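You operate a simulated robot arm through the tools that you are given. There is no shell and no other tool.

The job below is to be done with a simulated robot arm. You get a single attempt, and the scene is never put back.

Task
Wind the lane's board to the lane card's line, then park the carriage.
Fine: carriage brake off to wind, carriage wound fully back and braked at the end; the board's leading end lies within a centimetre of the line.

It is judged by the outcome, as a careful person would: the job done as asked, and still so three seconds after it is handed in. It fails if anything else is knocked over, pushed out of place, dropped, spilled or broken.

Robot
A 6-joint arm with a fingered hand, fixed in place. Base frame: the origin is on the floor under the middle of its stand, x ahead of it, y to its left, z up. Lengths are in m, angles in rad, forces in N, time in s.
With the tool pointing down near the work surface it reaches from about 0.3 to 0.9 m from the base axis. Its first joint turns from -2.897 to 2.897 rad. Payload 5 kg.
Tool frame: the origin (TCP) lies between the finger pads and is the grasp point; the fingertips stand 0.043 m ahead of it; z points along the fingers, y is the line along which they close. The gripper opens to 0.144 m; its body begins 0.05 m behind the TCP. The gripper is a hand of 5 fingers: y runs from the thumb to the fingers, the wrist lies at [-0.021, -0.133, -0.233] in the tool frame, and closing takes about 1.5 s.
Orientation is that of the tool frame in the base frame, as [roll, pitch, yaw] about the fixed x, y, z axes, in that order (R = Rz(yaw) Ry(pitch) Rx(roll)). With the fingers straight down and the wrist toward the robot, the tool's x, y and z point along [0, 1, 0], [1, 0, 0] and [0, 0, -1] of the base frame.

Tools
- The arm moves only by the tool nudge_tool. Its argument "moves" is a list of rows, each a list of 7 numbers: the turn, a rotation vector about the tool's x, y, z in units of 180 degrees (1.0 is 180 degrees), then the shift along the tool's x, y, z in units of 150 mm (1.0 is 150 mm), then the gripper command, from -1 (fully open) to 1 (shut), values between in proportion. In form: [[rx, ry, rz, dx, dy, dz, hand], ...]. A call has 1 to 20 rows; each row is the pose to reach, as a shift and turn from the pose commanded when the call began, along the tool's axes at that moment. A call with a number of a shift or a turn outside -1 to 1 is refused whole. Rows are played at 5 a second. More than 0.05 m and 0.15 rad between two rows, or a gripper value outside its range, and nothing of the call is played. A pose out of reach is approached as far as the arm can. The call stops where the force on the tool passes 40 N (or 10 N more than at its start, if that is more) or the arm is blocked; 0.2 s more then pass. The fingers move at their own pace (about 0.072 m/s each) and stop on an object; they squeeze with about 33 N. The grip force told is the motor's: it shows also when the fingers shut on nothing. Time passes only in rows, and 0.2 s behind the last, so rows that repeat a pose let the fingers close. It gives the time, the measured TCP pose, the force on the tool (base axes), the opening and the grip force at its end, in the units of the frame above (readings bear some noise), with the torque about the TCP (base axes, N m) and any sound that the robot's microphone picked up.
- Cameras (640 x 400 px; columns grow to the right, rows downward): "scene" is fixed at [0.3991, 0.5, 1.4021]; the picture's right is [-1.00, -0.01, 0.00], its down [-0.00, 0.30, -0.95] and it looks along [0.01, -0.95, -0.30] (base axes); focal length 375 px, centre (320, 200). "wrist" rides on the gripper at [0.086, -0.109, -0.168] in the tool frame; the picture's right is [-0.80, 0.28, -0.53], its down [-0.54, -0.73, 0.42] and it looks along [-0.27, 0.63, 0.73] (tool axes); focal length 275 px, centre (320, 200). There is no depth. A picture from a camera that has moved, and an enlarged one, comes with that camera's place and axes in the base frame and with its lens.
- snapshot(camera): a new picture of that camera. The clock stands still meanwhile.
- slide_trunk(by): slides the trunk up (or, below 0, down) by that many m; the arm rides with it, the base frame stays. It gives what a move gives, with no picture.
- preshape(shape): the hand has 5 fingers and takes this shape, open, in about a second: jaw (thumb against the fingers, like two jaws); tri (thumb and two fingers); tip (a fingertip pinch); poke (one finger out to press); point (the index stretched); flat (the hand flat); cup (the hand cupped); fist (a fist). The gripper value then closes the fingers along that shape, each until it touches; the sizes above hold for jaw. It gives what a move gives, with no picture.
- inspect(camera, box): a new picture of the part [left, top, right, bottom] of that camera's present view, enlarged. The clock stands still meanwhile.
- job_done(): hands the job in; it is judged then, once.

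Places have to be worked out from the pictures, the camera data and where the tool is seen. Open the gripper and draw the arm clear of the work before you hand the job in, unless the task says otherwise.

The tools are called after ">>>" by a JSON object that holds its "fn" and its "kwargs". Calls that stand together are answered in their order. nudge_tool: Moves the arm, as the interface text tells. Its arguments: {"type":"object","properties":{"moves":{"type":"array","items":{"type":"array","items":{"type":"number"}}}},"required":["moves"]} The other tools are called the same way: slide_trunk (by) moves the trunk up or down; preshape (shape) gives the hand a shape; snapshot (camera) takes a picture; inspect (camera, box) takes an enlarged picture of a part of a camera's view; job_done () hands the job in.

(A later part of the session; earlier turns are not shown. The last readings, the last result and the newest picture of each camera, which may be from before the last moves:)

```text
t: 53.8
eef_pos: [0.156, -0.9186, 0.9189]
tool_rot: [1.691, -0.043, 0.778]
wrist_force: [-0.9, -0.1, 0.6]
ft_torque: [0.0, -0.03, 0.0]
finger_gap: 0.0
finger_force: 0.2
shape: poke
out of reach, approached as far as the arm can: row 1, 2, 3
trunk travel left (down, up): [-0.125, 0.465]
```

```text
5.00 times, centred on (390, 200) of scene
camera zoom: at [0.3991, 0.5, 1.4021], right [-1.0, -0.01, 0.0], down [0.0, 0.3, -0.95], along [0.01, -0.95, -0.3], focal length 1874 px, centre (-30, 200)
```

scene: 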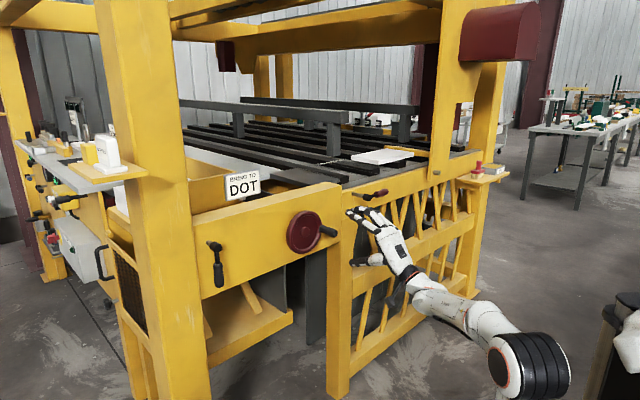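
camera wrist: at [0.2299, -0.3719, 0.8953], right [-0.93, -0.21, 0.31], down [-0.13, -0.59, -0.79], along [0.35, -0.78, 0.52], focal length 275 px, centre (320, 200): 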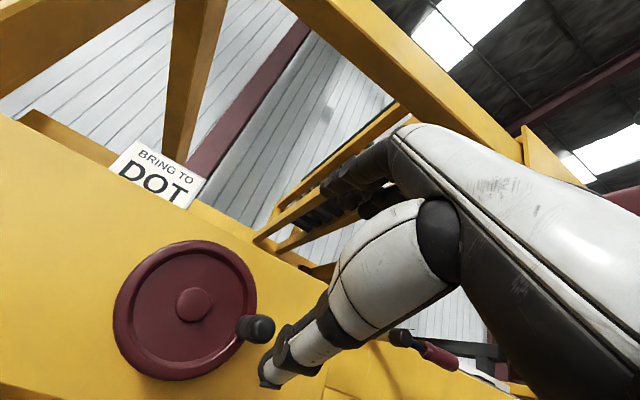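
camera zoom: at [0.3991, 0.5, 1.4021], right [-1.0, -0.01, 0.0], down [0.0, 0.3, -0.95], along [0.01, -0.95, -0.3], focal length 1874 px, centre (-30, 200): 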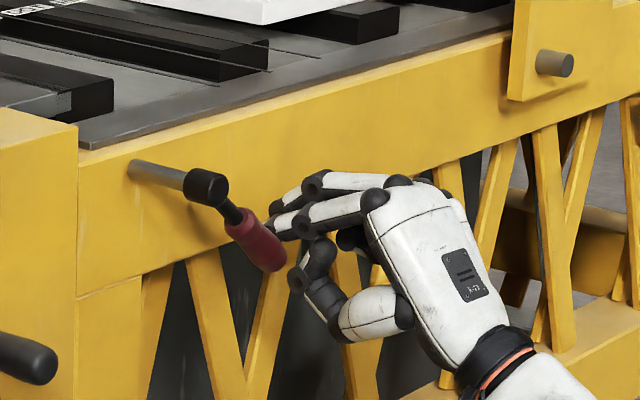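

The limit here is wrist flexion from the trunk being a bit too high. I retreat outward, lower the trunk 5 cm (the setting that worked at this lever before), and come back at the handle's right side.

>>> {"fn": "nudge_tool", "kwargs": {"moves": [[0, 0, 0, 0, 0.02, -0.2, -1], [0, 0, 0, 0, 0.04, -0.4, -1], [0, 0, 0, 0, 0.04, -0.6, -1]]}}

>>> {"fn": "slide_trunk", "kwargs": {"by": -0.05}}

>>> {"fn": "inspect", "kwargs": {"camera": "scene", "box": [340, 160, 440, 240]}}

```text
t: 54.6
eef_pos: [0.0916, -0.9037, 0.9423]
tool_rot: [1.692, -0.042, 0.781]
wrist_force: [0.4, 0.2, 0.1]
ft_torque: [0.0, 0.01, 0.0]
finger_gap: 0.0
finger_force: 0.1
shape: poke
out of reach, approached as far as the arm can: row 1, 2, 3
trunk travel left (down, up): [-0.125, 0.465]
```

```text
t: 55.5
eef_pos: [0.0913, -0.9033, 0.8932]
tool_rot: [1.691, -0.042, 0.779]
wrist_force: [0.1, 0.0, 0.4]
ft_torque: [0.0, 0.03, -0.03]
finger_gap: 0.0
finger_force: 0.1
shape: poke
trunk travel left (down, up): [-0.075, 0.515]
```

```text
5.00 times, centred on (390, 200) of scene
camera zoom: at [0.3991, 0.5, 1.4021], right [-1.0, -0.01, 0.0], down [0.0, 0.3, -0.95], along [0.01, -0.95, -0.3], focal length 1874 px, centre (-30, 200)
```

zoom: 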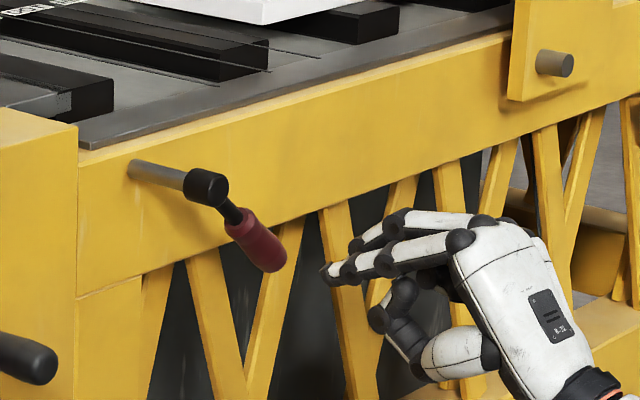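

The lever holds at about 43°. I go to just right of the handle at mid-grip, then push it left/down to hanging.

>>> {"fn": "nudge_tool", "kwargs": {"moves": [[0, 0, 0, 0.05, 0.2, 0, -1], [0, 0, 0, 0.2, 0.316, 0.06, -1], [0, 0, 0, 0.293, 0.316, 0.112, -1]]}}

>>> {"fn": "inspect", "kwargs": {"camera": "scene", "box": [340, 160, 440, 240]}}

```text
t: 56.3
eef_pos: [0.1347, -0.9022, 0.9423]
tool_rot: [1.692, -0.042, 0.783]
wrist_force: [-0.2, 0.8, 0.3]
ft_torque: [-0.01, 0.02, 0.01]
finger_gap: 0.0
finger_force: 0.0
shape: poke
out of reach, approached as far as the arm can: row 2, 3
trunk travel left (down, up): [-0.075, 0.515]
```

```text
5.00 times, centred on (390, 200) of scene
camera zoom: at [0.3991, 0.5, 1.4021], right [-1.0, -0.01, 0.0], down [0.0, 0.3, -0.95], along [0.01, -0.95, -0.3], focal length 1874 px, centre (-30, 200)
```

zoom: 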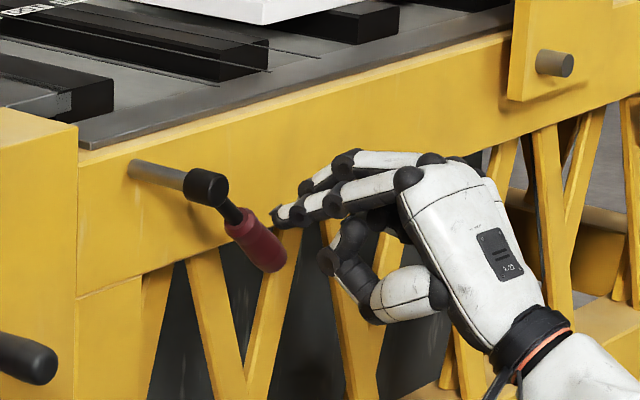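

Fingers are at the right of the handle; I push left and down along the arc toward hanging, watching for the stop.

>>> {"fn": "nudge_tool", "kwargs": {"moves": [[0, 0, 0, 0.1, -0.025, -0.04, -1], [0, 0, 0, 0.2, -0.047, -0.04, -1], [0, 0, 0, 0.267, -0.133, -0.04, -1], [0, 0, 0, 0.33, -0.18, -0.04, -1], [0, 0, 0, 0.387, -0.233, -0.04, -1]]}}

>>> {"fn": "inspect", "kwargs": {"camera": "scene", "box": [340, 160, 440, 240]}}

```text
t: 57.5
eef_pos: [0.1594, -0.9087, 0.9276]
tool_rot: [1.691, -0.042, 0.782]
wrist_force: [-2.2, -0.6, 0.6]
ft_torque: [0.0, -0.01, 0.03]
finger_gap: 0.0
finger_force: 0.1
shape: poke
out of reach, approached as far as the arm can: row 1, 2, 3, 4, 5
trunk travel left (down, up): [-0.075, 0.515]
```

```text
5.00 times, centred on (390, 200) of scene
camera zoom: at [0.3991, 0.5, 1.4021], right [-1.0, -0.01, 0.0], down [0.0, 0.3, -0.95], along [0.01, -0.95, -0.3], focal length 1874 px, centre (-30, 200)
```

zoom: 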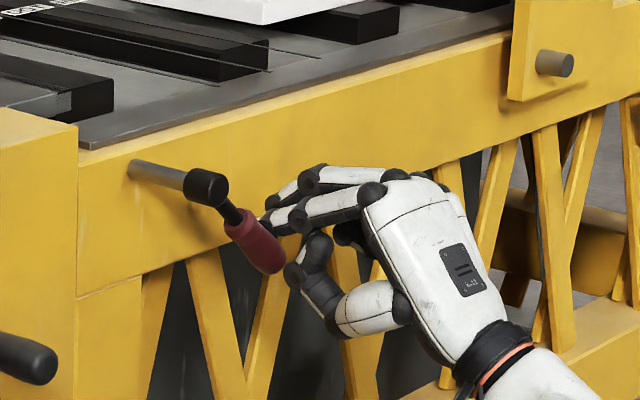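

The hand isn't following the +u command as it did earlier at the same place. I look at the whole arm posture.

>>> {"fn": "snapshot", "kwargs": {"camera": "scene"}}

>>> {"fn": "snapshot", "kwargs": {"camera": "wrist"}}

```text
taken
```

scene: 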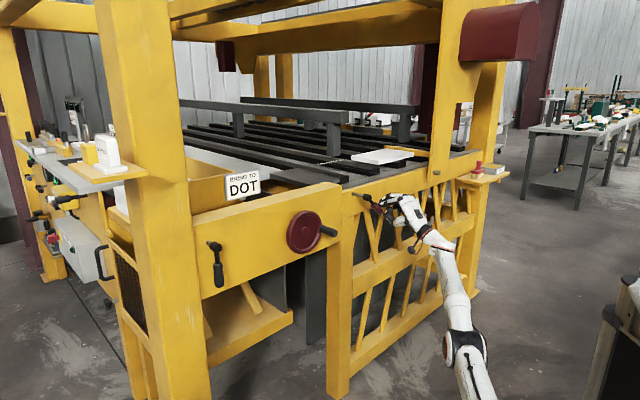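

```text
taken
camera wrist: at [0.0973, -0.7173, 0.843], right [-0.92, -0.22, 0.31], down [-0.13, -0.6, -0.79], along [0.36, -0.77, 0.52], focal length 275 px, centre (320, 200)
```

wrist: 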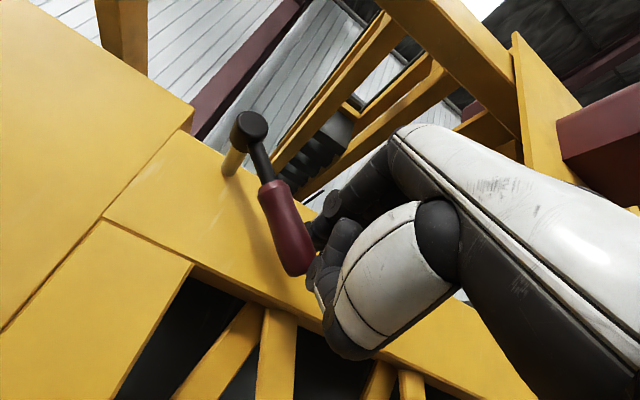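

The arm looks almost fully straight, so the solver may be stuck at the stretched posture. I retreat straight outward by a larger amount to unstick it.

>>> {"fn": "nudge_tool", "kwargs": {"moves": [[0, 0, 0, -0.1, 0, -0.1, -1], [0, 0, 0, -0.1, 0, -0.35, -1], [0, 0, 0, -0.1, 0, -0.65, -1], [0, 0, 0, -0.1, 0, -0.95, -1]]}}

>>> {"fn": "snapshot", "kwargs": {"camera": "scene"}}

```text
t: 58.5
eef_pos: [0.048, -0.8794, 0.9524]
tool_rot: [1.693, -0.042, 0.781]
wrist_force: [0.3, -0.9, -0.8]
ft_torque: [0.02, -0.04, -0.02]
finger_gap: 0.0003
finger_force: 0.0
shape: poke
out of reach, approached as far as the arm can: row 2, 3, 4
trunk travel left (down, up): [-0.075, 0.515]
```

```text
taken
```

scene: 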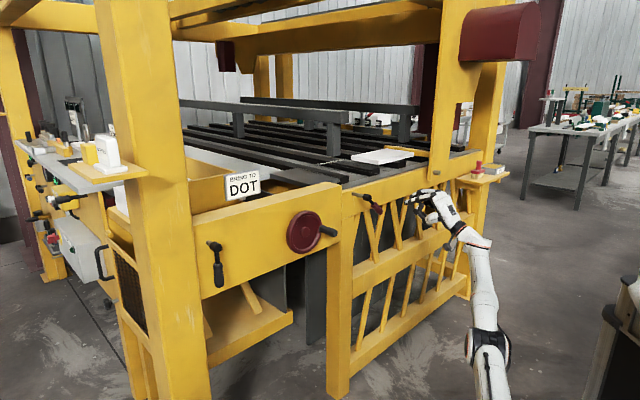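

The arm is stretched straight, and a radial pull can't bend the elbow from there. Moving the hand downward should bend it the right way, so I lower it 12 cm here in the open.

>>> {"fn": "nudge_tool", "kwargs": {"moves": [[0, 0, 0, 0, -0.25, -0.05, -1], [0, 0, 0, 0, -0.5, -0.1, -1], [0, 0, 0, 0, -0.75, -0.2, -1], [0, 0, 0, 0, -0.85, -0.35, -1]]}}

>>> {"fn": "nudge_tool", "kwargs": {"moves": [[0, 0, 0, 0, 0, -0.2, -1], [0, 0, 0, 0, 0, -0.4, -1]]}}

>>> {"fn": "snapshot", "kwargs": {"camera": "scene"}}

```text
t: 59.5
eef_pos: [-0.006, -0.8818, 0.8461]
tool_rot: [1.691, -0.041, 0.784]
wrist_force: [-0.2, 0.6, -0.3]
ft_torque: [0.02, 0.03, -0.01]
finger_gap: 0.0001
finger_force: 0.0
shape: poke
out of reach, approached as far as the arm can: row 1, 2, 3, 4
trunk travel left (down, up): [-0.075, 0.515]
```

```text
t: 60.1
eef_pos: [-0.0584, -0.8599, 0.8555]
tool_rot: [1.692, -0.041, 0.783]
wrist_force: [0.9, -0.3, -0.3]
ft_torque: [-0.01, -0.01, -0.05]
finger_gap: 0.0003
finger_force: 0.0
shape: poke
out of reach, approached as far as the arm can: row 1, 2
trunk travel left (down, up): [-0.075, 0.515]
```

```text
taken
```

scene: 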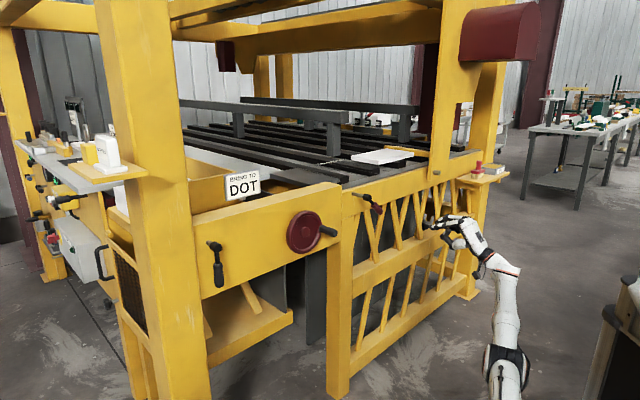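

The elbow has flipped to below the shoulder–wrist line, which is the wrong branch. I straighten the arm by lowering the hand further in the open space, so the elbow can bend up again.

>>> {"fn": "nudge_tool", "kwargs": {"moves": [[0, 0, 0, 0, -0.3, 0.04, -1], [0, 0, 0, 0, -0.6, 0.07, -1], [0, 0, 0, 0, -0.9, 0.1, -1]]}}

>>> {"fn": "nudge_tool", "kwargs": {"moves": [[0, 0, 0, 0, -0.3, 0.04, -1], [0, 0, 0, 0, -0.6, 0.07, -1]]}}

>>> {"fn": "snapshot", "kwargs": {"camera": "scene"}}

```text
t: 60.9
eef_pos: [-0.0584, -0.8633, 0.7205]
tool_rot: [1.69, -0.04, 0.784]
wrist_force: [-0.3, 1.2, 2.8]
ft_torque: [0.09, 0.15, -0.06]
finger_gap: 0.0001
finger_force: 0.1
shape: poke
out of reach, approached as far as the arm can: row 1, 2, 3
trunk travel left (down, up): [-0.075, 0.515]
```

```text
t: 61.5
eef_pos: [-0.0551, -0.855, 0.633]
tool_rot: [1.69, -0.04, 0.782]
wrist_force: [1.0, -0.2, 2.2]
ft_torque: [0.13, 0.24, 0.02]
finger_gap: 0.0
finger_force: 0.0
shape: poke
out of reach, approached as far as the arm can: row 2
trunk travel left (down, up): [-0.075, 0.515]
```

```text
taken
```

scene: 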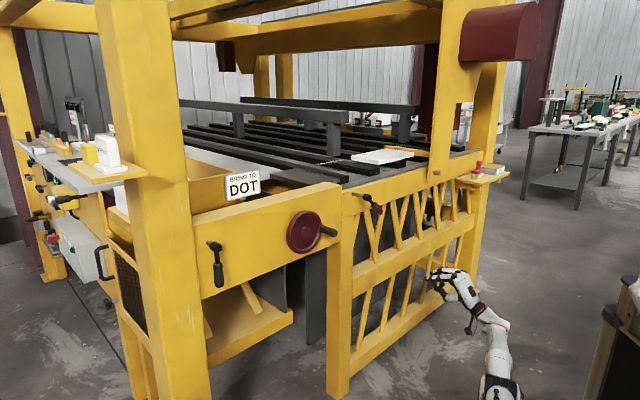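

Part of the last call was within reach again. I now try pulling back outward from the machine to see whether the elbow bends.

>>> {"fn": "nudge_tool", "kwargs": {"moves": [[0, 0, 0, 0, 0, -0.15, -1], [0, 0, 0, 0, 0, -0.3, -1], [0, 0, 0, 0, 0, -0.5, -1]]}}

>>> {"fn": "snapshot", "kwargs": {"camera": "scene"}}

```text
t: 62.3
eef_pos: [-0.1085, -0.8276, 0.6357]
tool_rot: [1.692, -0.041, 0.781]
wrist_force: [0.9, -0.2, 1.3]
ft_torque: [0.0, 0.02, -0.04]
finger_gap: 0.0001
finger_force: 0.0
shape: poke
out of reach, approached as far as the arm can: row 1, 2, 3
trunk travel left (down, up): [-0.075, 0.515]
```

```text
taken
```

scene: 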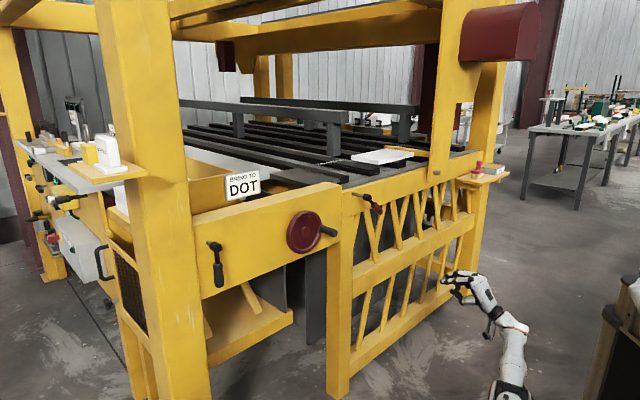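

It still drags along the stretched limit. I raise the trunk so there is height to work with, then swing the hand down along the reach sphere, which should bend the elbow upward again.

>>> {"fn": "slide_trunk", "kwargs": {"by": 0.3}}

>>> {"fn": "nudge_tool", "kwargs": {"moves": [[0, 0, 0, 0.019, -0.267, 0.02, -1], [0, 0, 0, 0.063, -0.537, 0.031, -1], [0, 0, 0, 0.126, -0.808, 0.035, -1]]}}

>>> {"fn": "nudge_tool", "kwargs": {"moves": [[0, 0, 0, 0.093, -0.274, -0.009, -1], [0, 0, 0, 0.206, -0.55, -0.024, -1], [0, 0, 0, 0.33, -0.827, -0.045, -1]]}}

>>> {"fn": "snapshot", "kwargs": {"camera": "scene"}}

```text
t: 65.3
eef_pos: [-0.1105, -0.8268, 0.9359]
tool_rot: [1.691, -0.041, 0.781]
wrist_force: [0.6, 0.1, 0.3]
ft_torque: [0.0, 0.02, 0.03]
finger_gap: 0.0002
finger_force: 0.1
shape: poke
trunk travel left (down, up): [-0.375, 0.215]
```

```text
t: 66.1
eef_pos: [-0.0994, -0.7995, 0.817]
tool_rot: [1.689, -0.04, 0.782]
wrist_force: [-0.6, 0.3, 1.3]
ft_torque: [0.03, 0.08, 0.01]
finger_gap: 0.0
finger_force: 0.1
shape: poke
out of reach, approached as far as the arm can: row 2, 3
trunk travel left (down, up): [-0.375, 0.215]
```

```text
t: 66.9
eef_pos: [-0.0748, -0.7465, 0.6977]
tool_rot: [1.689, -0.039, 0.783]
wrist_force: [-0.6, -0.7, 1.6]
ft_torque: [0.07, 0.13, 0.06]
finger_gap: 0.0
finger_force: 0.1
shape: poke
trunk travel left (down, up): [-0.375, 0.215]
```

```text
taken
```

scene: 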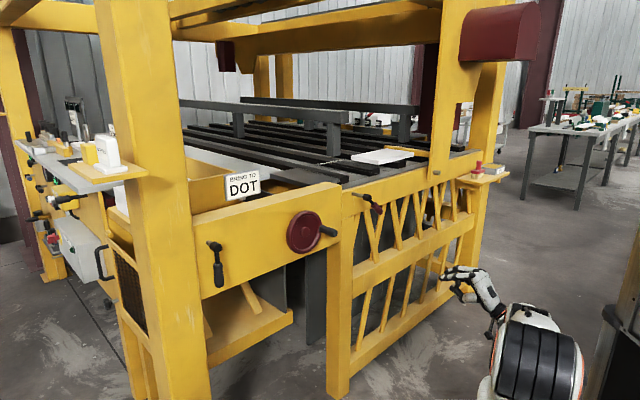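

The elbow is bent up again and the last call was fully within reach. I move the hand to a compact staging place in front of the rail before lowering the trunk.

>>> {"fn": "nudge_tool", "kwargs": {"moves": [[0, 0, 0, 0.25, 0.08, 0.03, -1], [0, 0, 0, 0.5, 0.16, 0.07, -1], [0, 0, 0, 0.75, 0.24, 0.1, -1], [0, 0, 0, 0.98, 0.32, 0.135, -1]]}}

>>> {"fn": "nudge_tool", "kwargs": {"moves": [[0, 0, 0, 0.1, 0.25, 0, -1], [0, 0, 0, 0.2, 0.5, 0, -1], [0, 0, 0, 0.3, 0.75, 0, -1], [0, 0, 0, 0.4, 1.0, 0, -1]]}}

>>> {"fn": "snapshot", "kwargs": {"camera": "scene"}}

```text
t: 67.9
eef_pos: [-0.0002, -0.7782, 0.6965]
tool_rot: [1.691, -0.042, 0.788]
wrist_force: [-0.2, 0.0, 0.5]
ft_torque: [-0.01, -0.01, 0.0]
finger_gap: 0.0002
finger_force: 0.0
shape: poke
out of reach, approached as far as the arm can: row 1, 2, 3, 4
trunk travel left (down, up): [-0.375, 0.215]
```

```text
t: 68.9
eef_pos: [0.0283, -0.8143, 0.8462]
tool_rot: [1.694, -0.047, 0.788]
wrist_force: [-0.1, -0.9, -2.0]
ft_torque: [-0.11, -0.19, -0.02]
finger_gap: 0.0
finger_force: 0.0
shape: poke
out of reach, approached as far as the arm can: row 1, 2, 3, 4
trunk travel left (down, up): [-0.375, 0.215]
```

```text
taken
```

scene: 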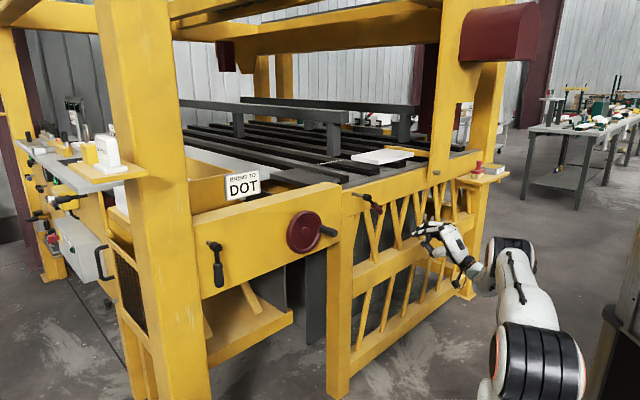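

The wrist flexion is at its limit with the hand below the shoulder. I tilt the tool 40° downward to relieve it, which gives the arm a comfortable posture.

>>> {"fn": "nudge_tool", "kwargs": {"moves": [[0.045, 0, 0, 0, 0, -0.1, -1], [0.09, 0, 0, 0, 0, -0.2, -1], [0.135, 0, 0, 0, 0, -0.3, -1], [0.18, 0, 0, 0, 0, -0.4, -1], [0.225, 0, 0, 0, 0, -0.5, -1]]}}

>>> {"fn": "snapshot", "kwargs": {"camera": "scene"}}

```text
t: 70.1
eef_pos: [-0.0245, -0.7629, 0.8568]
tool_rot: [2.401, -0.042, 0.781]
wrist_force: [0.9, -0.4, -0.6]
ft_torque: [-0.05, -0.03, 0.01]
finger_gap: 0.0
finger_force: 0.1
shape: poke
trunk travel left (down, up): [-0.375, 0.215]
```

```text
taken
```

scene: 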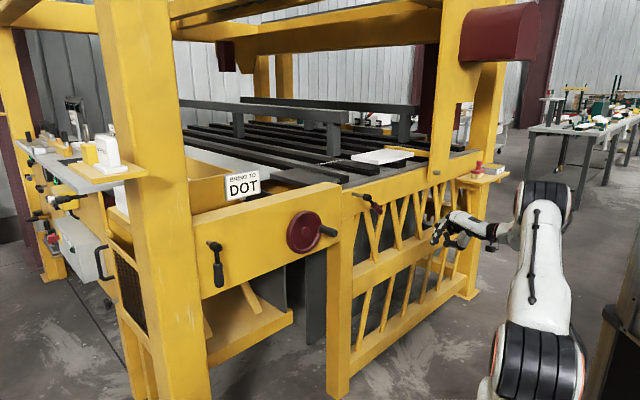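

Now the posture is comfortable with the elbow up. I turn the tool about 23° toward radial for extra reach, keeping it tilted; this orientation can still push the lever sideways.

>>> {"fn": "nudge_tool", "kwargs": {"moves": [[-0.0018, -0.0287, 0.0314, 0, 0, 0, -1], [-0.0036, -0.0574, 0.0628, 0, 0, 0, -1], [-0.0054, -0.0861, 0.0942, 0, 0, 0, -1]]}}

>>> {"fn": "inspect", "kwargs": {"camera": "scene", "box": [340, 160, 500, 260]}}

```text
t: 70.9
eef_pos: [-0.0256, -0.7627, 0.8597]
tool_rot: [2.398, -0.043, 0.38]
wrist_force: [-0.3, 0.9, 0.0]
ft_torque: [0.02, -0.02, 0.02]
finger_gap: 0.0
finger_force: 0.1
shape: poke
trunk travel left (down, up): [-0.375, 0.215]
```

```text
4.00 times, centred on (420, 210) of scene
camera zoom: at [0.3991, 0.5, 1.4021], right [-1.0, -0.01, 0.0], down [0.0, 0.3, -0.95], along [0.01, -0.95, -0.3], focal length 1499 px, centre (-80, 160)
```

zoom: 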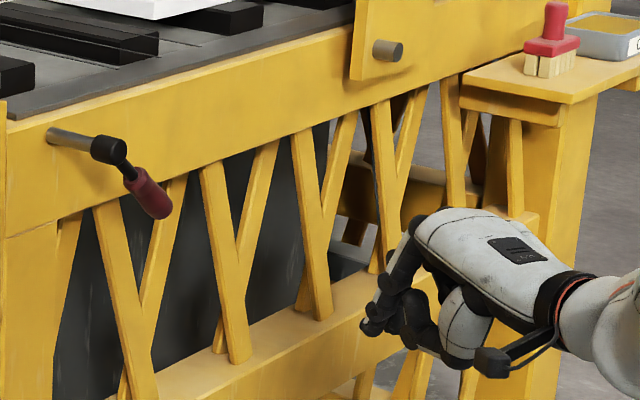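

I move up and toward the lever's right side, stopping outward of it.

>>> {"fn": "nudge_tool", "kwargs": {"moves": [[0, 0, 0, 0.08, 0.24, 0.023, -1], [0, 0, 0, 0.16, 0.48, 0.046, -1], [0, 0, 0, 0.245, 0.72, 0.07, -1], [0, 0, 0, 0.327, 0.95, 0.092, -1]]}}

>>> {"fn": "inspect", "kwargs": {"camera": "scene", "box": [340, 160, 460, 240]}}

>>> {"fn": "snapshot", "kwargs": {"camera": "wrist"}}

```text
t: 71.9
eef_pos: [0.0598, -0.8517, 0.9455]
tool_rot: [2.4, -0.044, 0.38]
wrist_force: [-0.4, -0.2, -0.7]
ft_torque: [0.01, -0.04, 0.04]
finger_gap: 0.0
finger_force: 0.1
shape: poke
trunk travel left (down, up): [-0.375, 0.215]
```

```text
5.00 times, centred on (400, 200) of scene
camera zoom: at [0.3991, 0.5, 1.4021], right [-1.0, -0.01, 0.0], down [0.0, 0.3, -0.95], along [0.01, -0.95, -0.3], focal length 1874 px, centre (-80, 200)
```

zoom: 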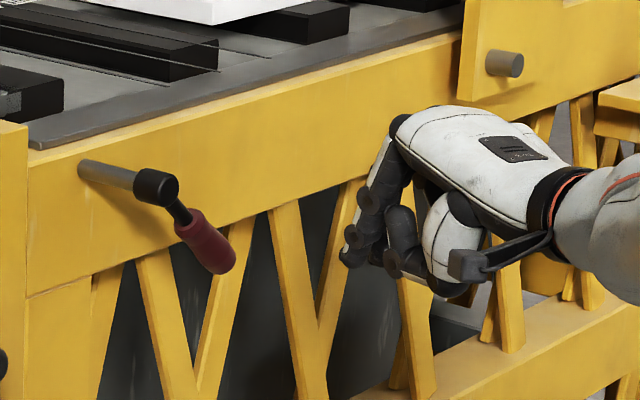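

```text
taken
camera wrist: at [0.0663, -0.6402, 0.9998], right [-0.82, -0.16, 0.55], down [-0.56, 0.04, -0.82], along [0.11, -0.99, -0.13], focal length 275 px, centre (320, 200)
```

wrist: 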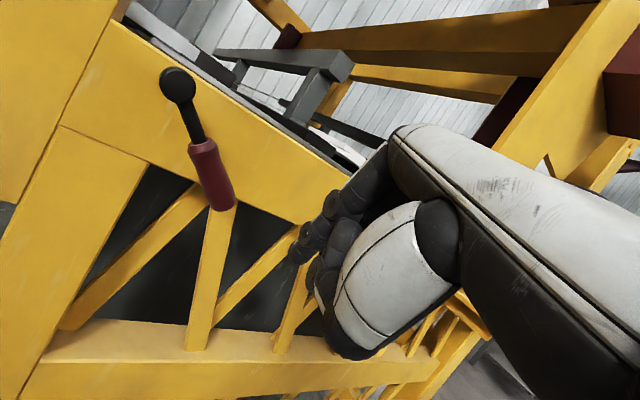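

Lever and fingertips are both in the wrist view. I move the fingers in beside the handle's right side, just short of contact.

>>> {"fn": "nudge_tool", "kwargs": {"moves": [[0, 0, 0, 0.1, 0.13, 0.12, -1], [0, 0, 0, 0.25, 0.27, 0.22, -1], [0, 0, 0, 0.4, 0.382, 0.287, -1]]}}

>>> {"fn": "inspect", "kwargs": {"camera": "scene", "box": [340, 160, 460, 240]}}

>>> {"fn": "inspect", "kwargs": {"camera": "wrist", "box": [140, 80, 400, 300]}}

```text
t: 72.7
eef_pos: [0.1407, -0.8949, 0.9559]
tool_rot: [2.397, -0.044, 0.382]
wrist_force: [0.3, 0.6, -0.6]
ft_torque: [-0.04, 0.0, 0.01]
finger_gap: 0.0
finger_force: 0.1
shape: poke
trunk travel left (down, up): [-0.375, 0.215]
```

```text
5.00 times, centred on (400, 200) of scene
camera zoom: at [0.3991, 0.5, 1.4021], right [-1.0, -0.01, 0.0], down [0.0, 0.3, -0.95], along [0.01, -0.95, -0.3], focal length 1874 px, centre (-80, 200)
```

zoom: 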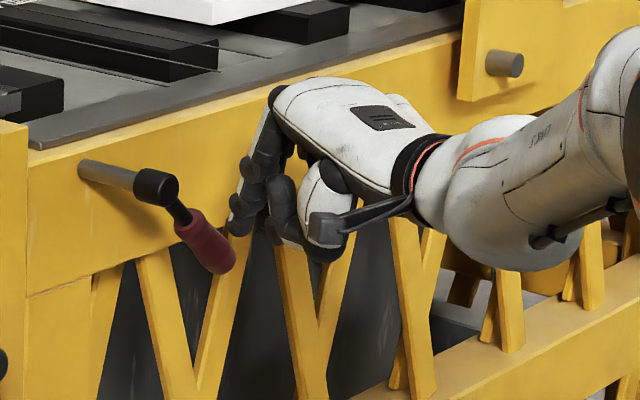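

```text
1.82 times, centred on (270, 190) of wrist
camera zoom: at [0.148, -0.6845, 1.0099], right [-0.82, -0.16, 0.55], down [-0.56, 0.04, -0.83], along [0.11, -0.99, -0.13], focal length 500 px, centre (411, 218)
```

zoom: 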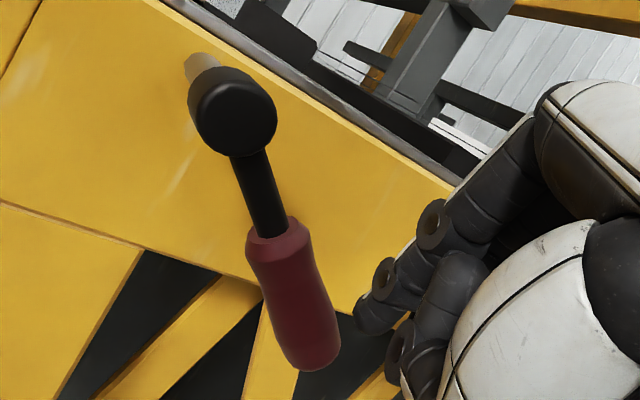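

The fingertips are just right of the red handle. I push it left and slightly down along its arc in small steps.

>>> {"fn": "nudge_tool", "kwargs": {"moves": [[0, 0, 0, 0.123, -0.041, -0.03, -1], [0, 0, 0, 0.214, -0.107, -0.013, -1], [0, 0, 0, 0.303, -0.179, 0.007, -1], [0, 0, 0, 0.375, -0.231, 0.019, -1]]}}

>>> {"fn": "inspect", "kwargs": {"camera": "scene", "box": [340, 160, 460, 240]}}

>>> {"fn": "inspect", "kwargs": {"camera": "wrist", "box": [140, 80, 400, 300]}}

```text
t: 73.7
eef_pos: [0.1867, -0.8535, 0.935]
tool_rot: [2.397, -0.044, 0.381]
wrist_force: [1.0, -0.7, -0.1]
ft_torque: [-0.01, 0.0, 0.04]
finger_gap: 0.0
finger_force: 0.0
shape: poke
trunk travel left (down, up): [-0.375, 0.215]
```

```text
5.00 times, centred on (400, 200) of scene
camera zoom: at [0.3991, 0.5, 1.4021], right [-1.0, -0.01, 0.0], down [0.0, 0.3, -0.95], along [0.01, -0.95, -0.3], focal length 1874 px, centre (-80, 200)
```

zoom: 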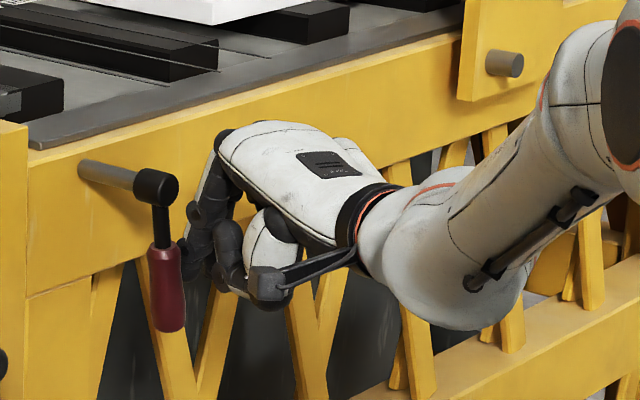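

```text
1.82 times, centred on (270, 190) of wrist
camera zoom: at [0.1932, -0.6418, 0.9872], right [-0.82, -0.16, 0.55], down [-0.56, 0.04, -0.83], along [0.11, -0.99, -0.13], focal length 500 px, centre (411, 218)
```

zoom: 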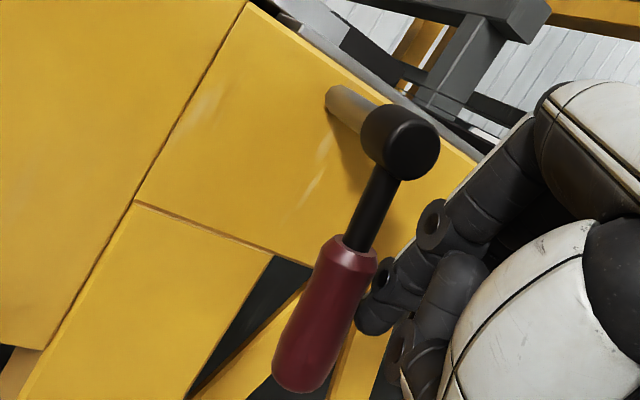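

The lever looks back to its original hanging angle. I compare with the very first zoom of the same window.

>>> {"fn": "inspect", "kwargs": {"camera": "scene", "box": [345, 180, 393, 230]}}

```text
8.00 times, centred on (369, 205) of scene
camera zoom: at [0.3991, 0.5, 1.4021], right [-1.0, -0.01, 0.0], down [0.0, 0.3, -0.95], along [0.01, -0.95, -0.3], focal length 2999 px, centre (-72, 160)
```

zoom: 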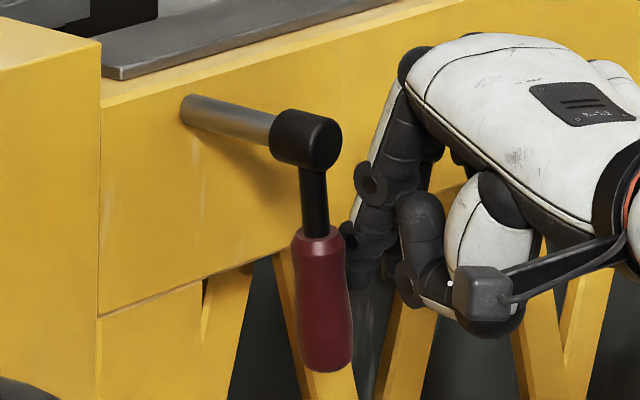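

It matches the original picture exactly, so the red lever is restored. I back the fingers off to the right and outward, leaving it untouched.

>>> {"fn": "nudge_tool", "kwargs": {"moves": [[0, 0, 0, -0.1, 0.035, 0.025, -1], [0, 0, 0, -0.2, -0.03, -0.15, -1], [0, 0, 0, -0.28, -0.1, -0.4, -1], [0, 0, 0, -0.361, -0.181, -0.641, -1]]}}

>>> {"fn": "inspect", "kwargs": {"camera": "scene", "box": [340, 160, 460, 240]}}

```text
t: 74.7
eef_pos: [0.1017, -0.7942, 0.9828]
tool_rot: [2.397, -0.042, 0.38]
wrist_force: [0.0, -0.9, -1.1]
ft_torque: [-0.04, -0.05, -0.01]
finger_gap: 0.0
finger_force: 0.0
shape: poke
trunk travel left (down, up): [-0.375, 0.215]
```

```text
5.00 times, centred on (400, 200) of scene
camera zoom: at [0.3991, 0.5, 1.4021], right [-1.0, -0.01, 0.0], down [0.0, 0.3, -0.95], along [0.01, -0.95, -0.3], focal length 1874 px, centre (-80, 200)
```

zoom: 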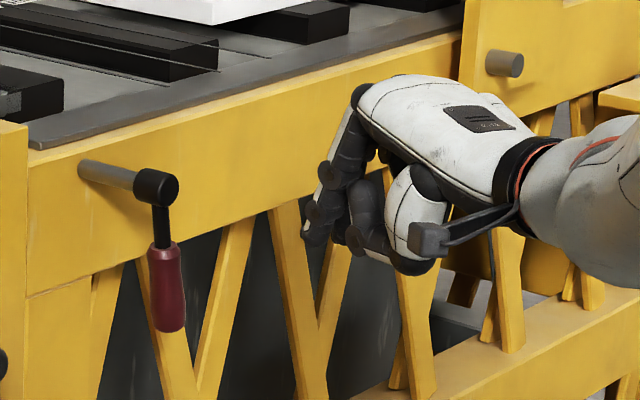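

Red lever is free and unchanged. Now I move back toward the wheel staging spot, then turn the hand so thumb and fingers close sideways (along the face) with the tool tilted 45°, a more comfortable posture for cranking.

>>> {"fn": "nudge_tool", "kwargs": {"moves": [[0, 0, 0, 0.216, -0.076, -0.077, -1], [0, 0, 0, 0.432, -0.152, -0.153, -1], [0, 0, 0, 0.648, -0.229, -0.23, -1], [0, 0, 0, 0.864, -0.305, -0.306, -1]]}}

>>> {"fn": "nudge_tool", "kwargs": {"moves": [[0, 0, 0, 0.216, -0.076, -0.077, -1], [0, 0, 0, 0.432, -0.152, -0.153, -1], [0, 0, 0, 0.648, -0.229, -0.23, -1], [0, 0, 0, 0.864, -0.305, -0.306, -1]]}}

>>> {"fn": "nudge_tool", "kwargs": {"moves": [[0.0055, 0.0072, 0.0443, 0, 0, 0, -1], [0.0109, 0.0144, 0.0886, 0, 0, 0, -1], [0.0164, 0.0217, 0.1329, 0, 0, 0, -1], [0.0218, 0.0289, 0.1772, 0, 0, 0, -1], [0.0273, 0.0361, 0.2216, 0, 0, 0, -1], [0.0327, 0.0433, 0.2659, 0, 0, 0, -1], [0.0382, 0.0506, 0.3102, 0, 0, 0, -1], [0.0436, 0.0578, 0.3545, 0, 0, 0, -1], [0.0491, 0.065, 0.3988, 0, 0, 0, -1]]}}

>>> {"fn": "snapshot", "kwargs": {"camera": "scene"}}

>>> {"fn": "snapshot", "kwargs": {"camera": "wrist"}}

```text
t: 75.7
eef_pos: [0.1997, -0.6864, 0.9915]
tool_rot: [2.399, -0.042, 0.38]
wrist_force: [-0.7, 0.0, -0.9]
ft_torque: [0.03, -0.03, 0.04]
finger_gap: 0.0002
finger_force: 0.2
shape: poke
trunk travel left (down, up): [-0.375, 0.215]
```

```text
t: 76.7
eef_pos: [0.2752, -0.5916, 1.0063]
tool_rot: [2.405, -0.05, 0.391]
wrist_force: [0.3, 0.2, 0.0]
ft_torque: [0.03, -0.02, 0.0]
finger_gap: 0.0
finger_force: 0.0
shape: poke
out of reach, approached as far as the arm can: row 4
trunk travel left (down, up): [-0.375, 0.215]
```

```text
t: 78.7
eef_pos: [0.2723, -0.5806, 0.9891]
tool_rot: [2.891, -0.44, -0.375]
wrist_force: [-2.0, 0.5, -1.2]
ft_torque: [-0.03, -0.48, -0.07]
finger_gap: 0.0001
finger_force: 0.0
shape: poke
out of reach, approached as far as the arm can: row 1, 2, 3, 4, 5, 6, 7, 8
trunk travel left (down, up): [-0.375, 0.215]
```

```text
taken
```

scene: 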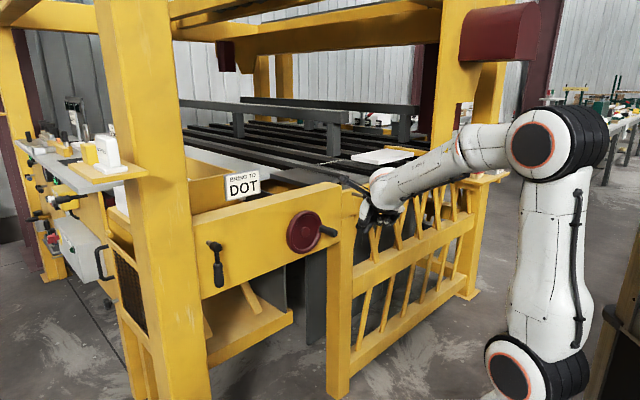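

```text
taken
camera wrist: at [0.3443, -0.4507, 1.1489], right [-0.95, 0.23, 0.19], down [0.0, 0.64, -0.77], along [-0.3, -0.73, -0.61], focal length 275 px, centre (320, 200)
```

wrist: 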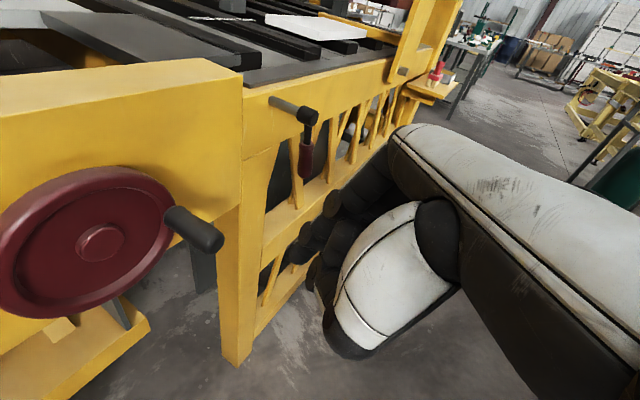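

The wrist can't reach the full sideways roll here, but the fingers point down steeply, which suits pressing on the crank handle from above. I move the fingertips above the handle (its top is z≈0.934) for a test with the red lever restored.

>>> {"fn": "nudge_tool", "kwargs": {"moves": [[0, 0, 0, 0.2, 0.06, 0.06, -1], [0, 0, 0, 0.4, 0.1, 0.13, -1], [0, 0, 0, 0.58, 0.12, 0.23, -1], [0, 0, 0, 0.735, 0.13, 0.32, -1]]}}

>>> {"fn": "inspect", "kwargs": {"camera": "scene", "box": [270, 180, 390, 270]}}

>>> {"fn": "snapshot", "kwargs": {"camera": "wrist"}}

```text
t: 79.7
eef_pos: [0.3389, -0.6858, 1.0495]
tool_rot: [3.141, -0.784, -0.803]
wrist_force: [0.1, -0.3, 0.0]
ft_torque: [-0.01, 0.0, -0.03]
finger_gap: 0.0001
finger_force: 0.1
shape: poke
trunk travel left (down, up): [-0.375, 0.215]
```

```text
4.44 times, centred on (330, 225) of scene
camera zoom: at [0.3991, 0.5, 1.4021], right [-1.0, -0.01, 0.0], down [0.0, 0.3, -0.95], along [0.01, -0.95, -0.3], focal length 1666 px, centre (276, 89)
```

zoom: 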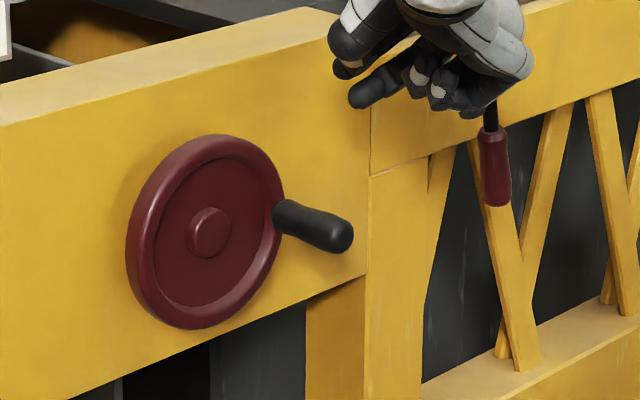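

```text
taken
camera wrist: at [0.3773, -0.5679, 1.2288], right [-0.86, 0.48, -0.18], down [0.46, 0.57, -0.68], along [-0.22, -0.67, -0.71], focal length 275 px, centre (320, 200)
```

wrist: 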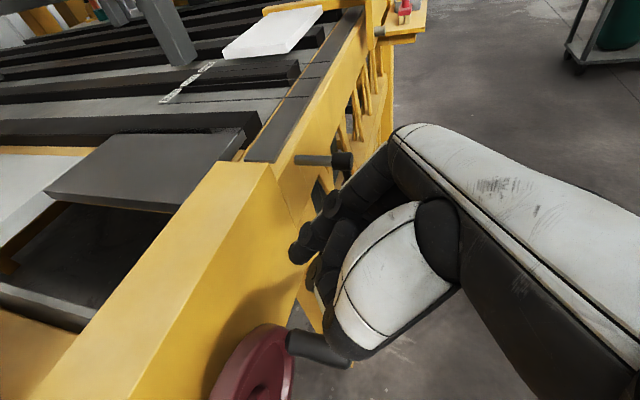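

It did reach the full sideways orientation (y along -u, tool 45° down) — and from here the wrist camera sees board, labels and rail. I back up a little along the approach line and open the jaw there.

>>> {"fn": "nudge_tool", "kwargs": {"moves": [[0, 0, 0, -0.19, -0.1, -0.03, -1], [0, 0, 0, -0.38, -0.2, -0.06, -1], [0, 0, 0, -0.561, -0.3, -0.089, -1]]}}

>>> {"fn": "preshape", "kwargs": {"shape": "jaw"}}

>>> {"fn": "inspect", "kwargs": {"camera": "scene", "box": [260, 150, 420, 270]}}

>>> {"fn": "snapshot", "kwargs": {"camera": "wrist"}}

```text
t: 80.5
eef_pos: [0.3243, -0.6041, 1.0023]
tool_rot: [-3.141, -0.787, -0.801]
wrist_force: [-1.2, -0.3, 0.3]
ft_torque: [0.01, 0.0, 0.01]
finger_gap: 0.0001
finger_force: 0.2
shape: poke
trunk travel left (down, up): [-0.375, 0.215]
```

```text
t: 81.4
eef_pos: [0.3235, -0.6047, 1.0014]
tool_rot: [3.141, -0.786, -0.801]
wrist_force: [-0.4, 0.3, 1.5]
ft_torque: [0.02, -0.01, -0.05]
finger_gap: 0.1437
finger_force: 0.0
shape: jaw
trunk travel left (down, up): [-0.375, 0.215]
```

```text
3.33 times, centred on (340, 210) of scene
camera zoom: at [0.3991, 0.5, 1.4021], right [-1.0, -0.01, 0.0], down [0.0, 0.3, -0.95], along [0.01, -0.95, -0.3], focal length 1250 px, centre (253, 167)
```

zoom: 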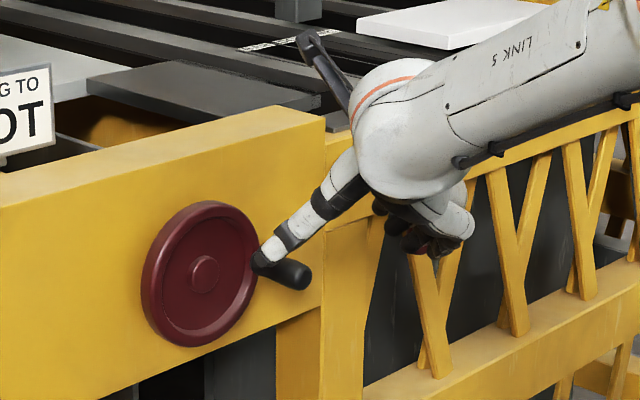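

```text
taken
camera wrist: at [0.3616, -0.4872, 1.1808], right [-0.86, 0.48, -0.19], down [0.46, 0.56, -0.68], along [-0.22, -0.67, -0.71], focal length 275 px, centre (320, 200)
```

wrist: 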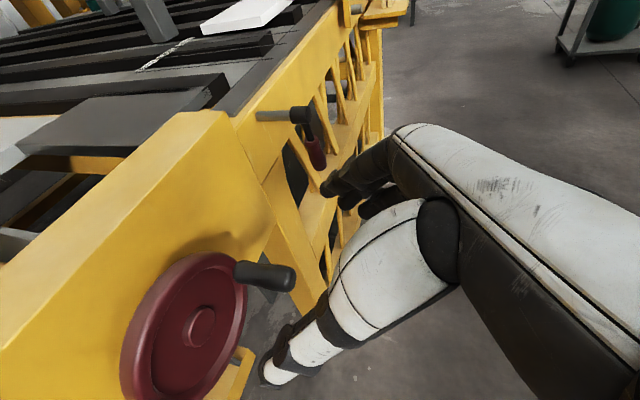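

The handle lies between thumb and fingers on the approach line. I close the jaw partway and move 8 cm along the tool axis toward the handle, then check.

>>> {"fn": "nudge_tool", "kwargs": {"moves": [[0, 0, 0, 0, 0, 0, -0.3], [0, 0, 0, 0, 0, 0.15, -0.3], [0, 0, 0, 0, 0, 0.3, -0.3], [0, 0, 0, 0, 0, 0.45, -0.3], [0, 0, 0, 0, 0, 0.55, -0.3]]}}

>>> {"fn": "inspect", "kwargs": {"camera": "scene", "box": [270, 180, 390, 270]}}

>>> {"fn": "inspect", "kwargs": {"camera": "wrist", "box": [100, 150, 420, 390]}}

```text
t: 82.6
eef_pos: [0.3633, -0.6463, 0.9419]
tool_rot: [-3.139, -0.785, -0.803]
wrist_force: [0.3, -0.7, 0.3]
ft_torque: [-0.01, -0.02, -0.01]
finger_gap: 0.0941
finger_force: 0.0
shape: jaw
trunk travel left (down, up): [-0.375, 0.215]
```

```text
4.44 times, centred on (330, 225) of scene
camera zoom: at [0.3991, 0.5, 1.4021], right [-1.0, -0.01, 0.0], down [0.0, 0.3, -0.95], along [0.01, -0.95, -0.3], focal length 1666 px, centre (276, 89)
```

zoom: 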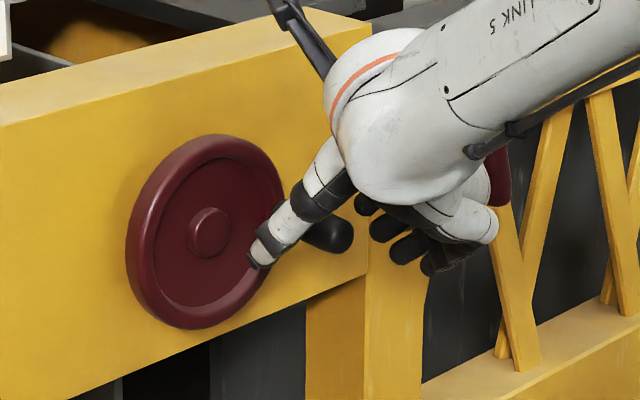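

```text
1.67 times, centred on (260, 270) of wrist
camera zoom: at [0.4017, -0.5294, 1.1214], right [-0.86, 0.48, -0.19], down [0.46, 0.57, -0.68], along [-0.22, -0.67, -0.71], focal length 459 px, centre (420, 83)
```

zoom: 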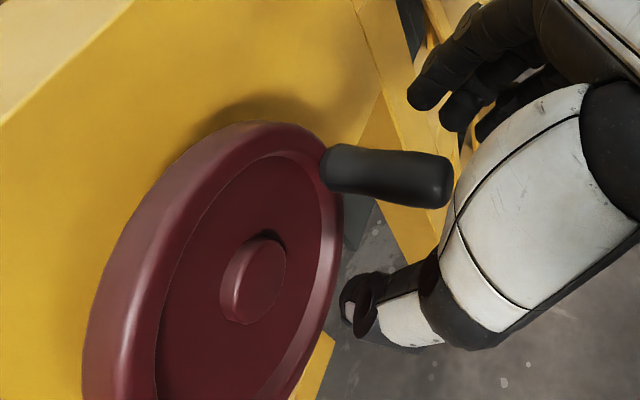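

The handle sits between thumb and fingers with clear gaps. I advance the last 1.5 cm and close the hand on it.

>>> {"fn": "nudge_tool", "kwargs": {"moves": [[0, 0, 0, 0, 0, 0.06, -0.3], [0, 0, 0, 0, 0, 0.11, -0.1], [0, 0, 0, 0, 0, 0.11, 0.3], [0, 0, 0, 0, 0, 0.11, 0.7], [0, 0, 0, 0, 0, 0.11, 1], [0, 0, 0, 0, 0, 0.11, 1], [0, 0, 0, 0, 0, 0.11, 1], [0, 0, 0, 0, 0, 0.11, 1]]}}

>>> {"fn": "inspect", "kwargs": {"camera": "scene", "box": [270, 180, 390, 270]}}

>>> {"fn": "inspect", "kwargs": {"camera": "wrist", "box": [100, 150, 420, 390]}}

```text
t: 84.4
eef_pos: [0.3726, -0.653, 0.9296]
tool_rot: [-3.141, -0.783, -0.801]
wrist_force: [5.8, 2.1, -5.9]
ft_torque: [0.1, -0.04, 0.05]
finger_gap: 0.0091
finger_force: 32.8
shape: jaw
trunk travel left (down, up): [-0.375, 0.215]
```

```text
4.44 times, centred on (330, 225) of scene
camera zoom: at [0.3991, 0.5, 1.4021], right [-1.0, -0.01, 0.0], down [0.0, 0.3, -0.95], along [0.01, -0.95, -0.3], focal length 1666 px, centre (276, 89)
```

zoom: 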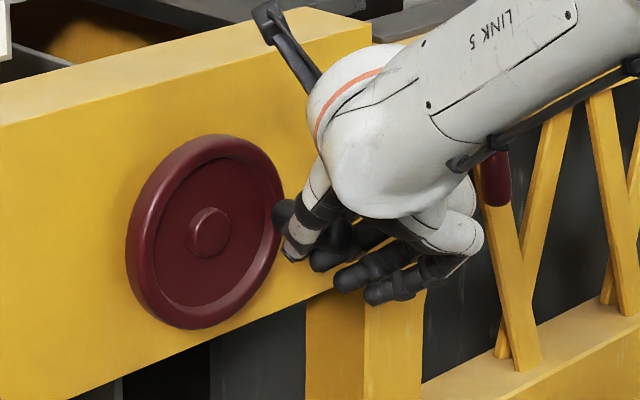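

```text
1.67 times, centred on (260, 270) of wrist
camera zoom: at [0.4108, -0.5368, 1.1094], right [-0.86, 0.48, -0.18], down [0.46, 0.57, -0.68], along [-0.22, -0.67, -0.71], focal length 459 px, centre (420, 83)
```

zoom: 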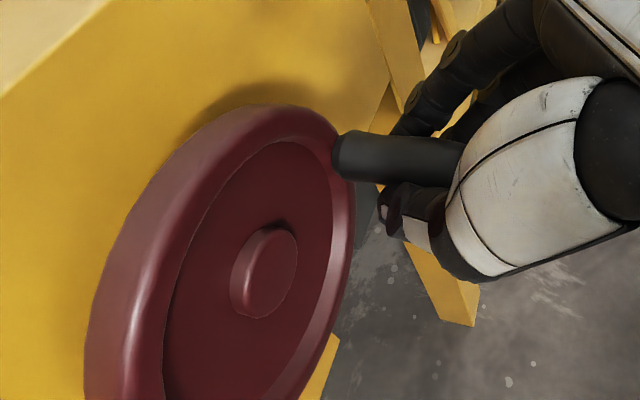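

The handle is gripped. I test with a small upward move (about 1 cm) and read the force.

>>> {"fn": "nudge_tool", "kwargs": {"moves": [[0, 0, 0, 0.028, 0, -0.028, 1], [0, 0, 0, 0.056, 0, -0.056, 1], [0, 0, 0, 0.056, 0, -0.056, 1]]}}

>>> {"fn": "inspect", "kwargs": {"camera": "wrist", "box": [100, 150, 420, 390]}}

```text
t: 85.0
eef_pos: [0.3728, -0.6525, 0.9306]
tool_rot: [-3.131, -0.77, -0.805]
wrist_force: [11.5, -8.1, -16.6]
ft_torque: [0.11, -0.11, 0.08]
finger_gap: 0.008
finger_force: 32.8
shape: jaw
trunk travel left (down, up): [-0.375, 0.215]
stopped in row 3: the force on the tool passed its limit at 42 N (the readings are from after the stop); the commanded pose is now the measured one
```

```text
1.67 times, centred on (260, 270) of wrist
camera zoom: at [0.4122, -0.5384, 1.1117], right [-0.86, 0.48, -0.17], down [0.46, 0.58, -0.68], along [-0.23, -0.66, -0.72], focal length 459 px, centre (420, 83)
```

zoom: 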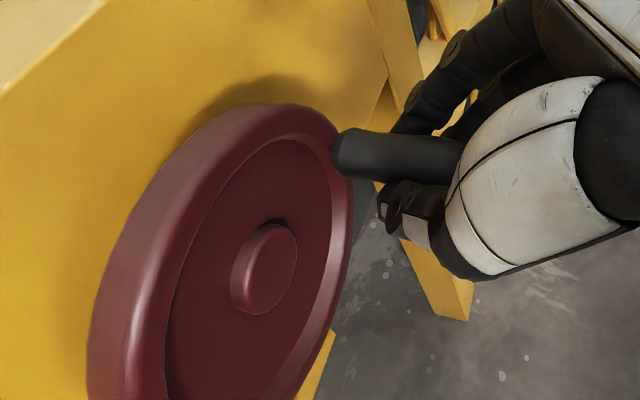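

Upward is firmly blocked (42 N). I test downward by a small amount.

>>> {"fn": "nudge_tool", "kwargs": {"moves": [[0, 0, 0, -0.02, 0, 0.02, 1], [0, 0, 0, -0.045, 0, 0.045, 1], [0, 0, 0, -0.06, 0, 0.06, 1]]}}

>>> {"fn": "inspect", "kwargs": {"camera": "wrist", "box": [100, 150, 420, 390]}}

```text
t: 85.8
eef_pos: [0.3742, -0.6511, 0.92]
tool_rot: [-3.138, -0.77, -0.8]
wrist_force: [12.8, 0.1, -6.5]
ft_torque: [0.1, 0.0, 0.04]
finger_gap: 0.0091
finger_force: 33.0
shape: jaw
trunk travel left (down, up): [-0.375, 0.215]
```

```text
1.67 times, centred on (260, 270) of wrist
camera zoom: at [0.4114, -0.536, 1.101], right [-0.86, 0.48, -0.17], down [0.46, 0.57, -0.68], along [-0.22, -0.66, -0.71], focal length 459 px, centre (420, 83)
```

zoom: 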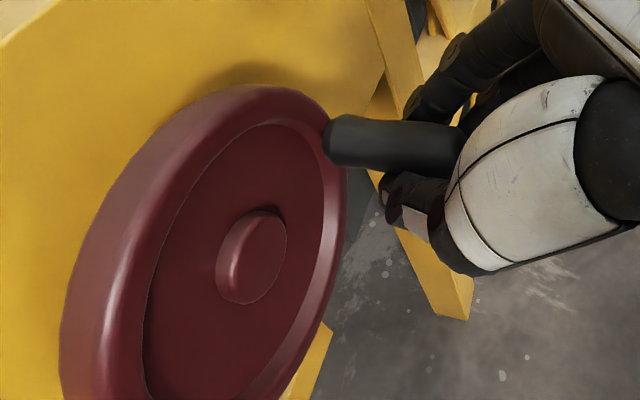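

I check closely in the scene whether the handle itself moved or merely slid in the grip.

>>> {"fn": "inspect", "kwargs": {"camera": "scene", "box": [280, 200, 344, 256]}}

>>> {"fn": "inspect", "kwargs": {"camera": "wrist", "box": [180, 160, 340, 330]}}

```text
7.14 times, centred on (312, 228) of scene
camera zoom: at [0.3991, 0.5, 1.4021], right [-1.0, -0.01, 0.0], down [0.0, 0.3, -0.95], along [0.01, -0.95, -0.3], focal length 2677 px, centre (377, 0)
```

zoom: 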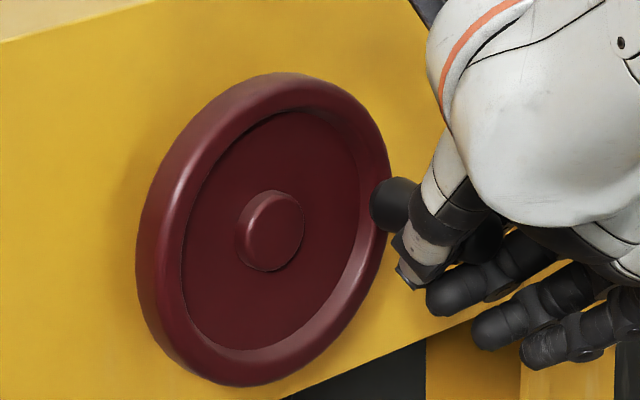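

```text
2.35 times, centred on (260, 245) of wrist
camera zoom: at [0.4114, -0.536, 1.101], right [-0.86, 0.48, -0.17], down [0.46, 0.57, -0.68], along [-0.22, -0.66, -0.71], focal length 648 px, centre (461, 94)
```

zoom: 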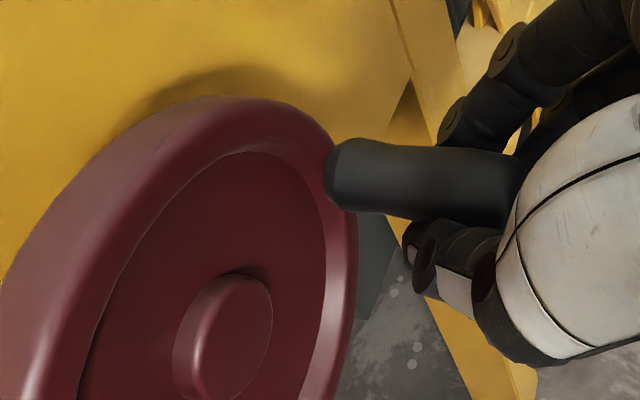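

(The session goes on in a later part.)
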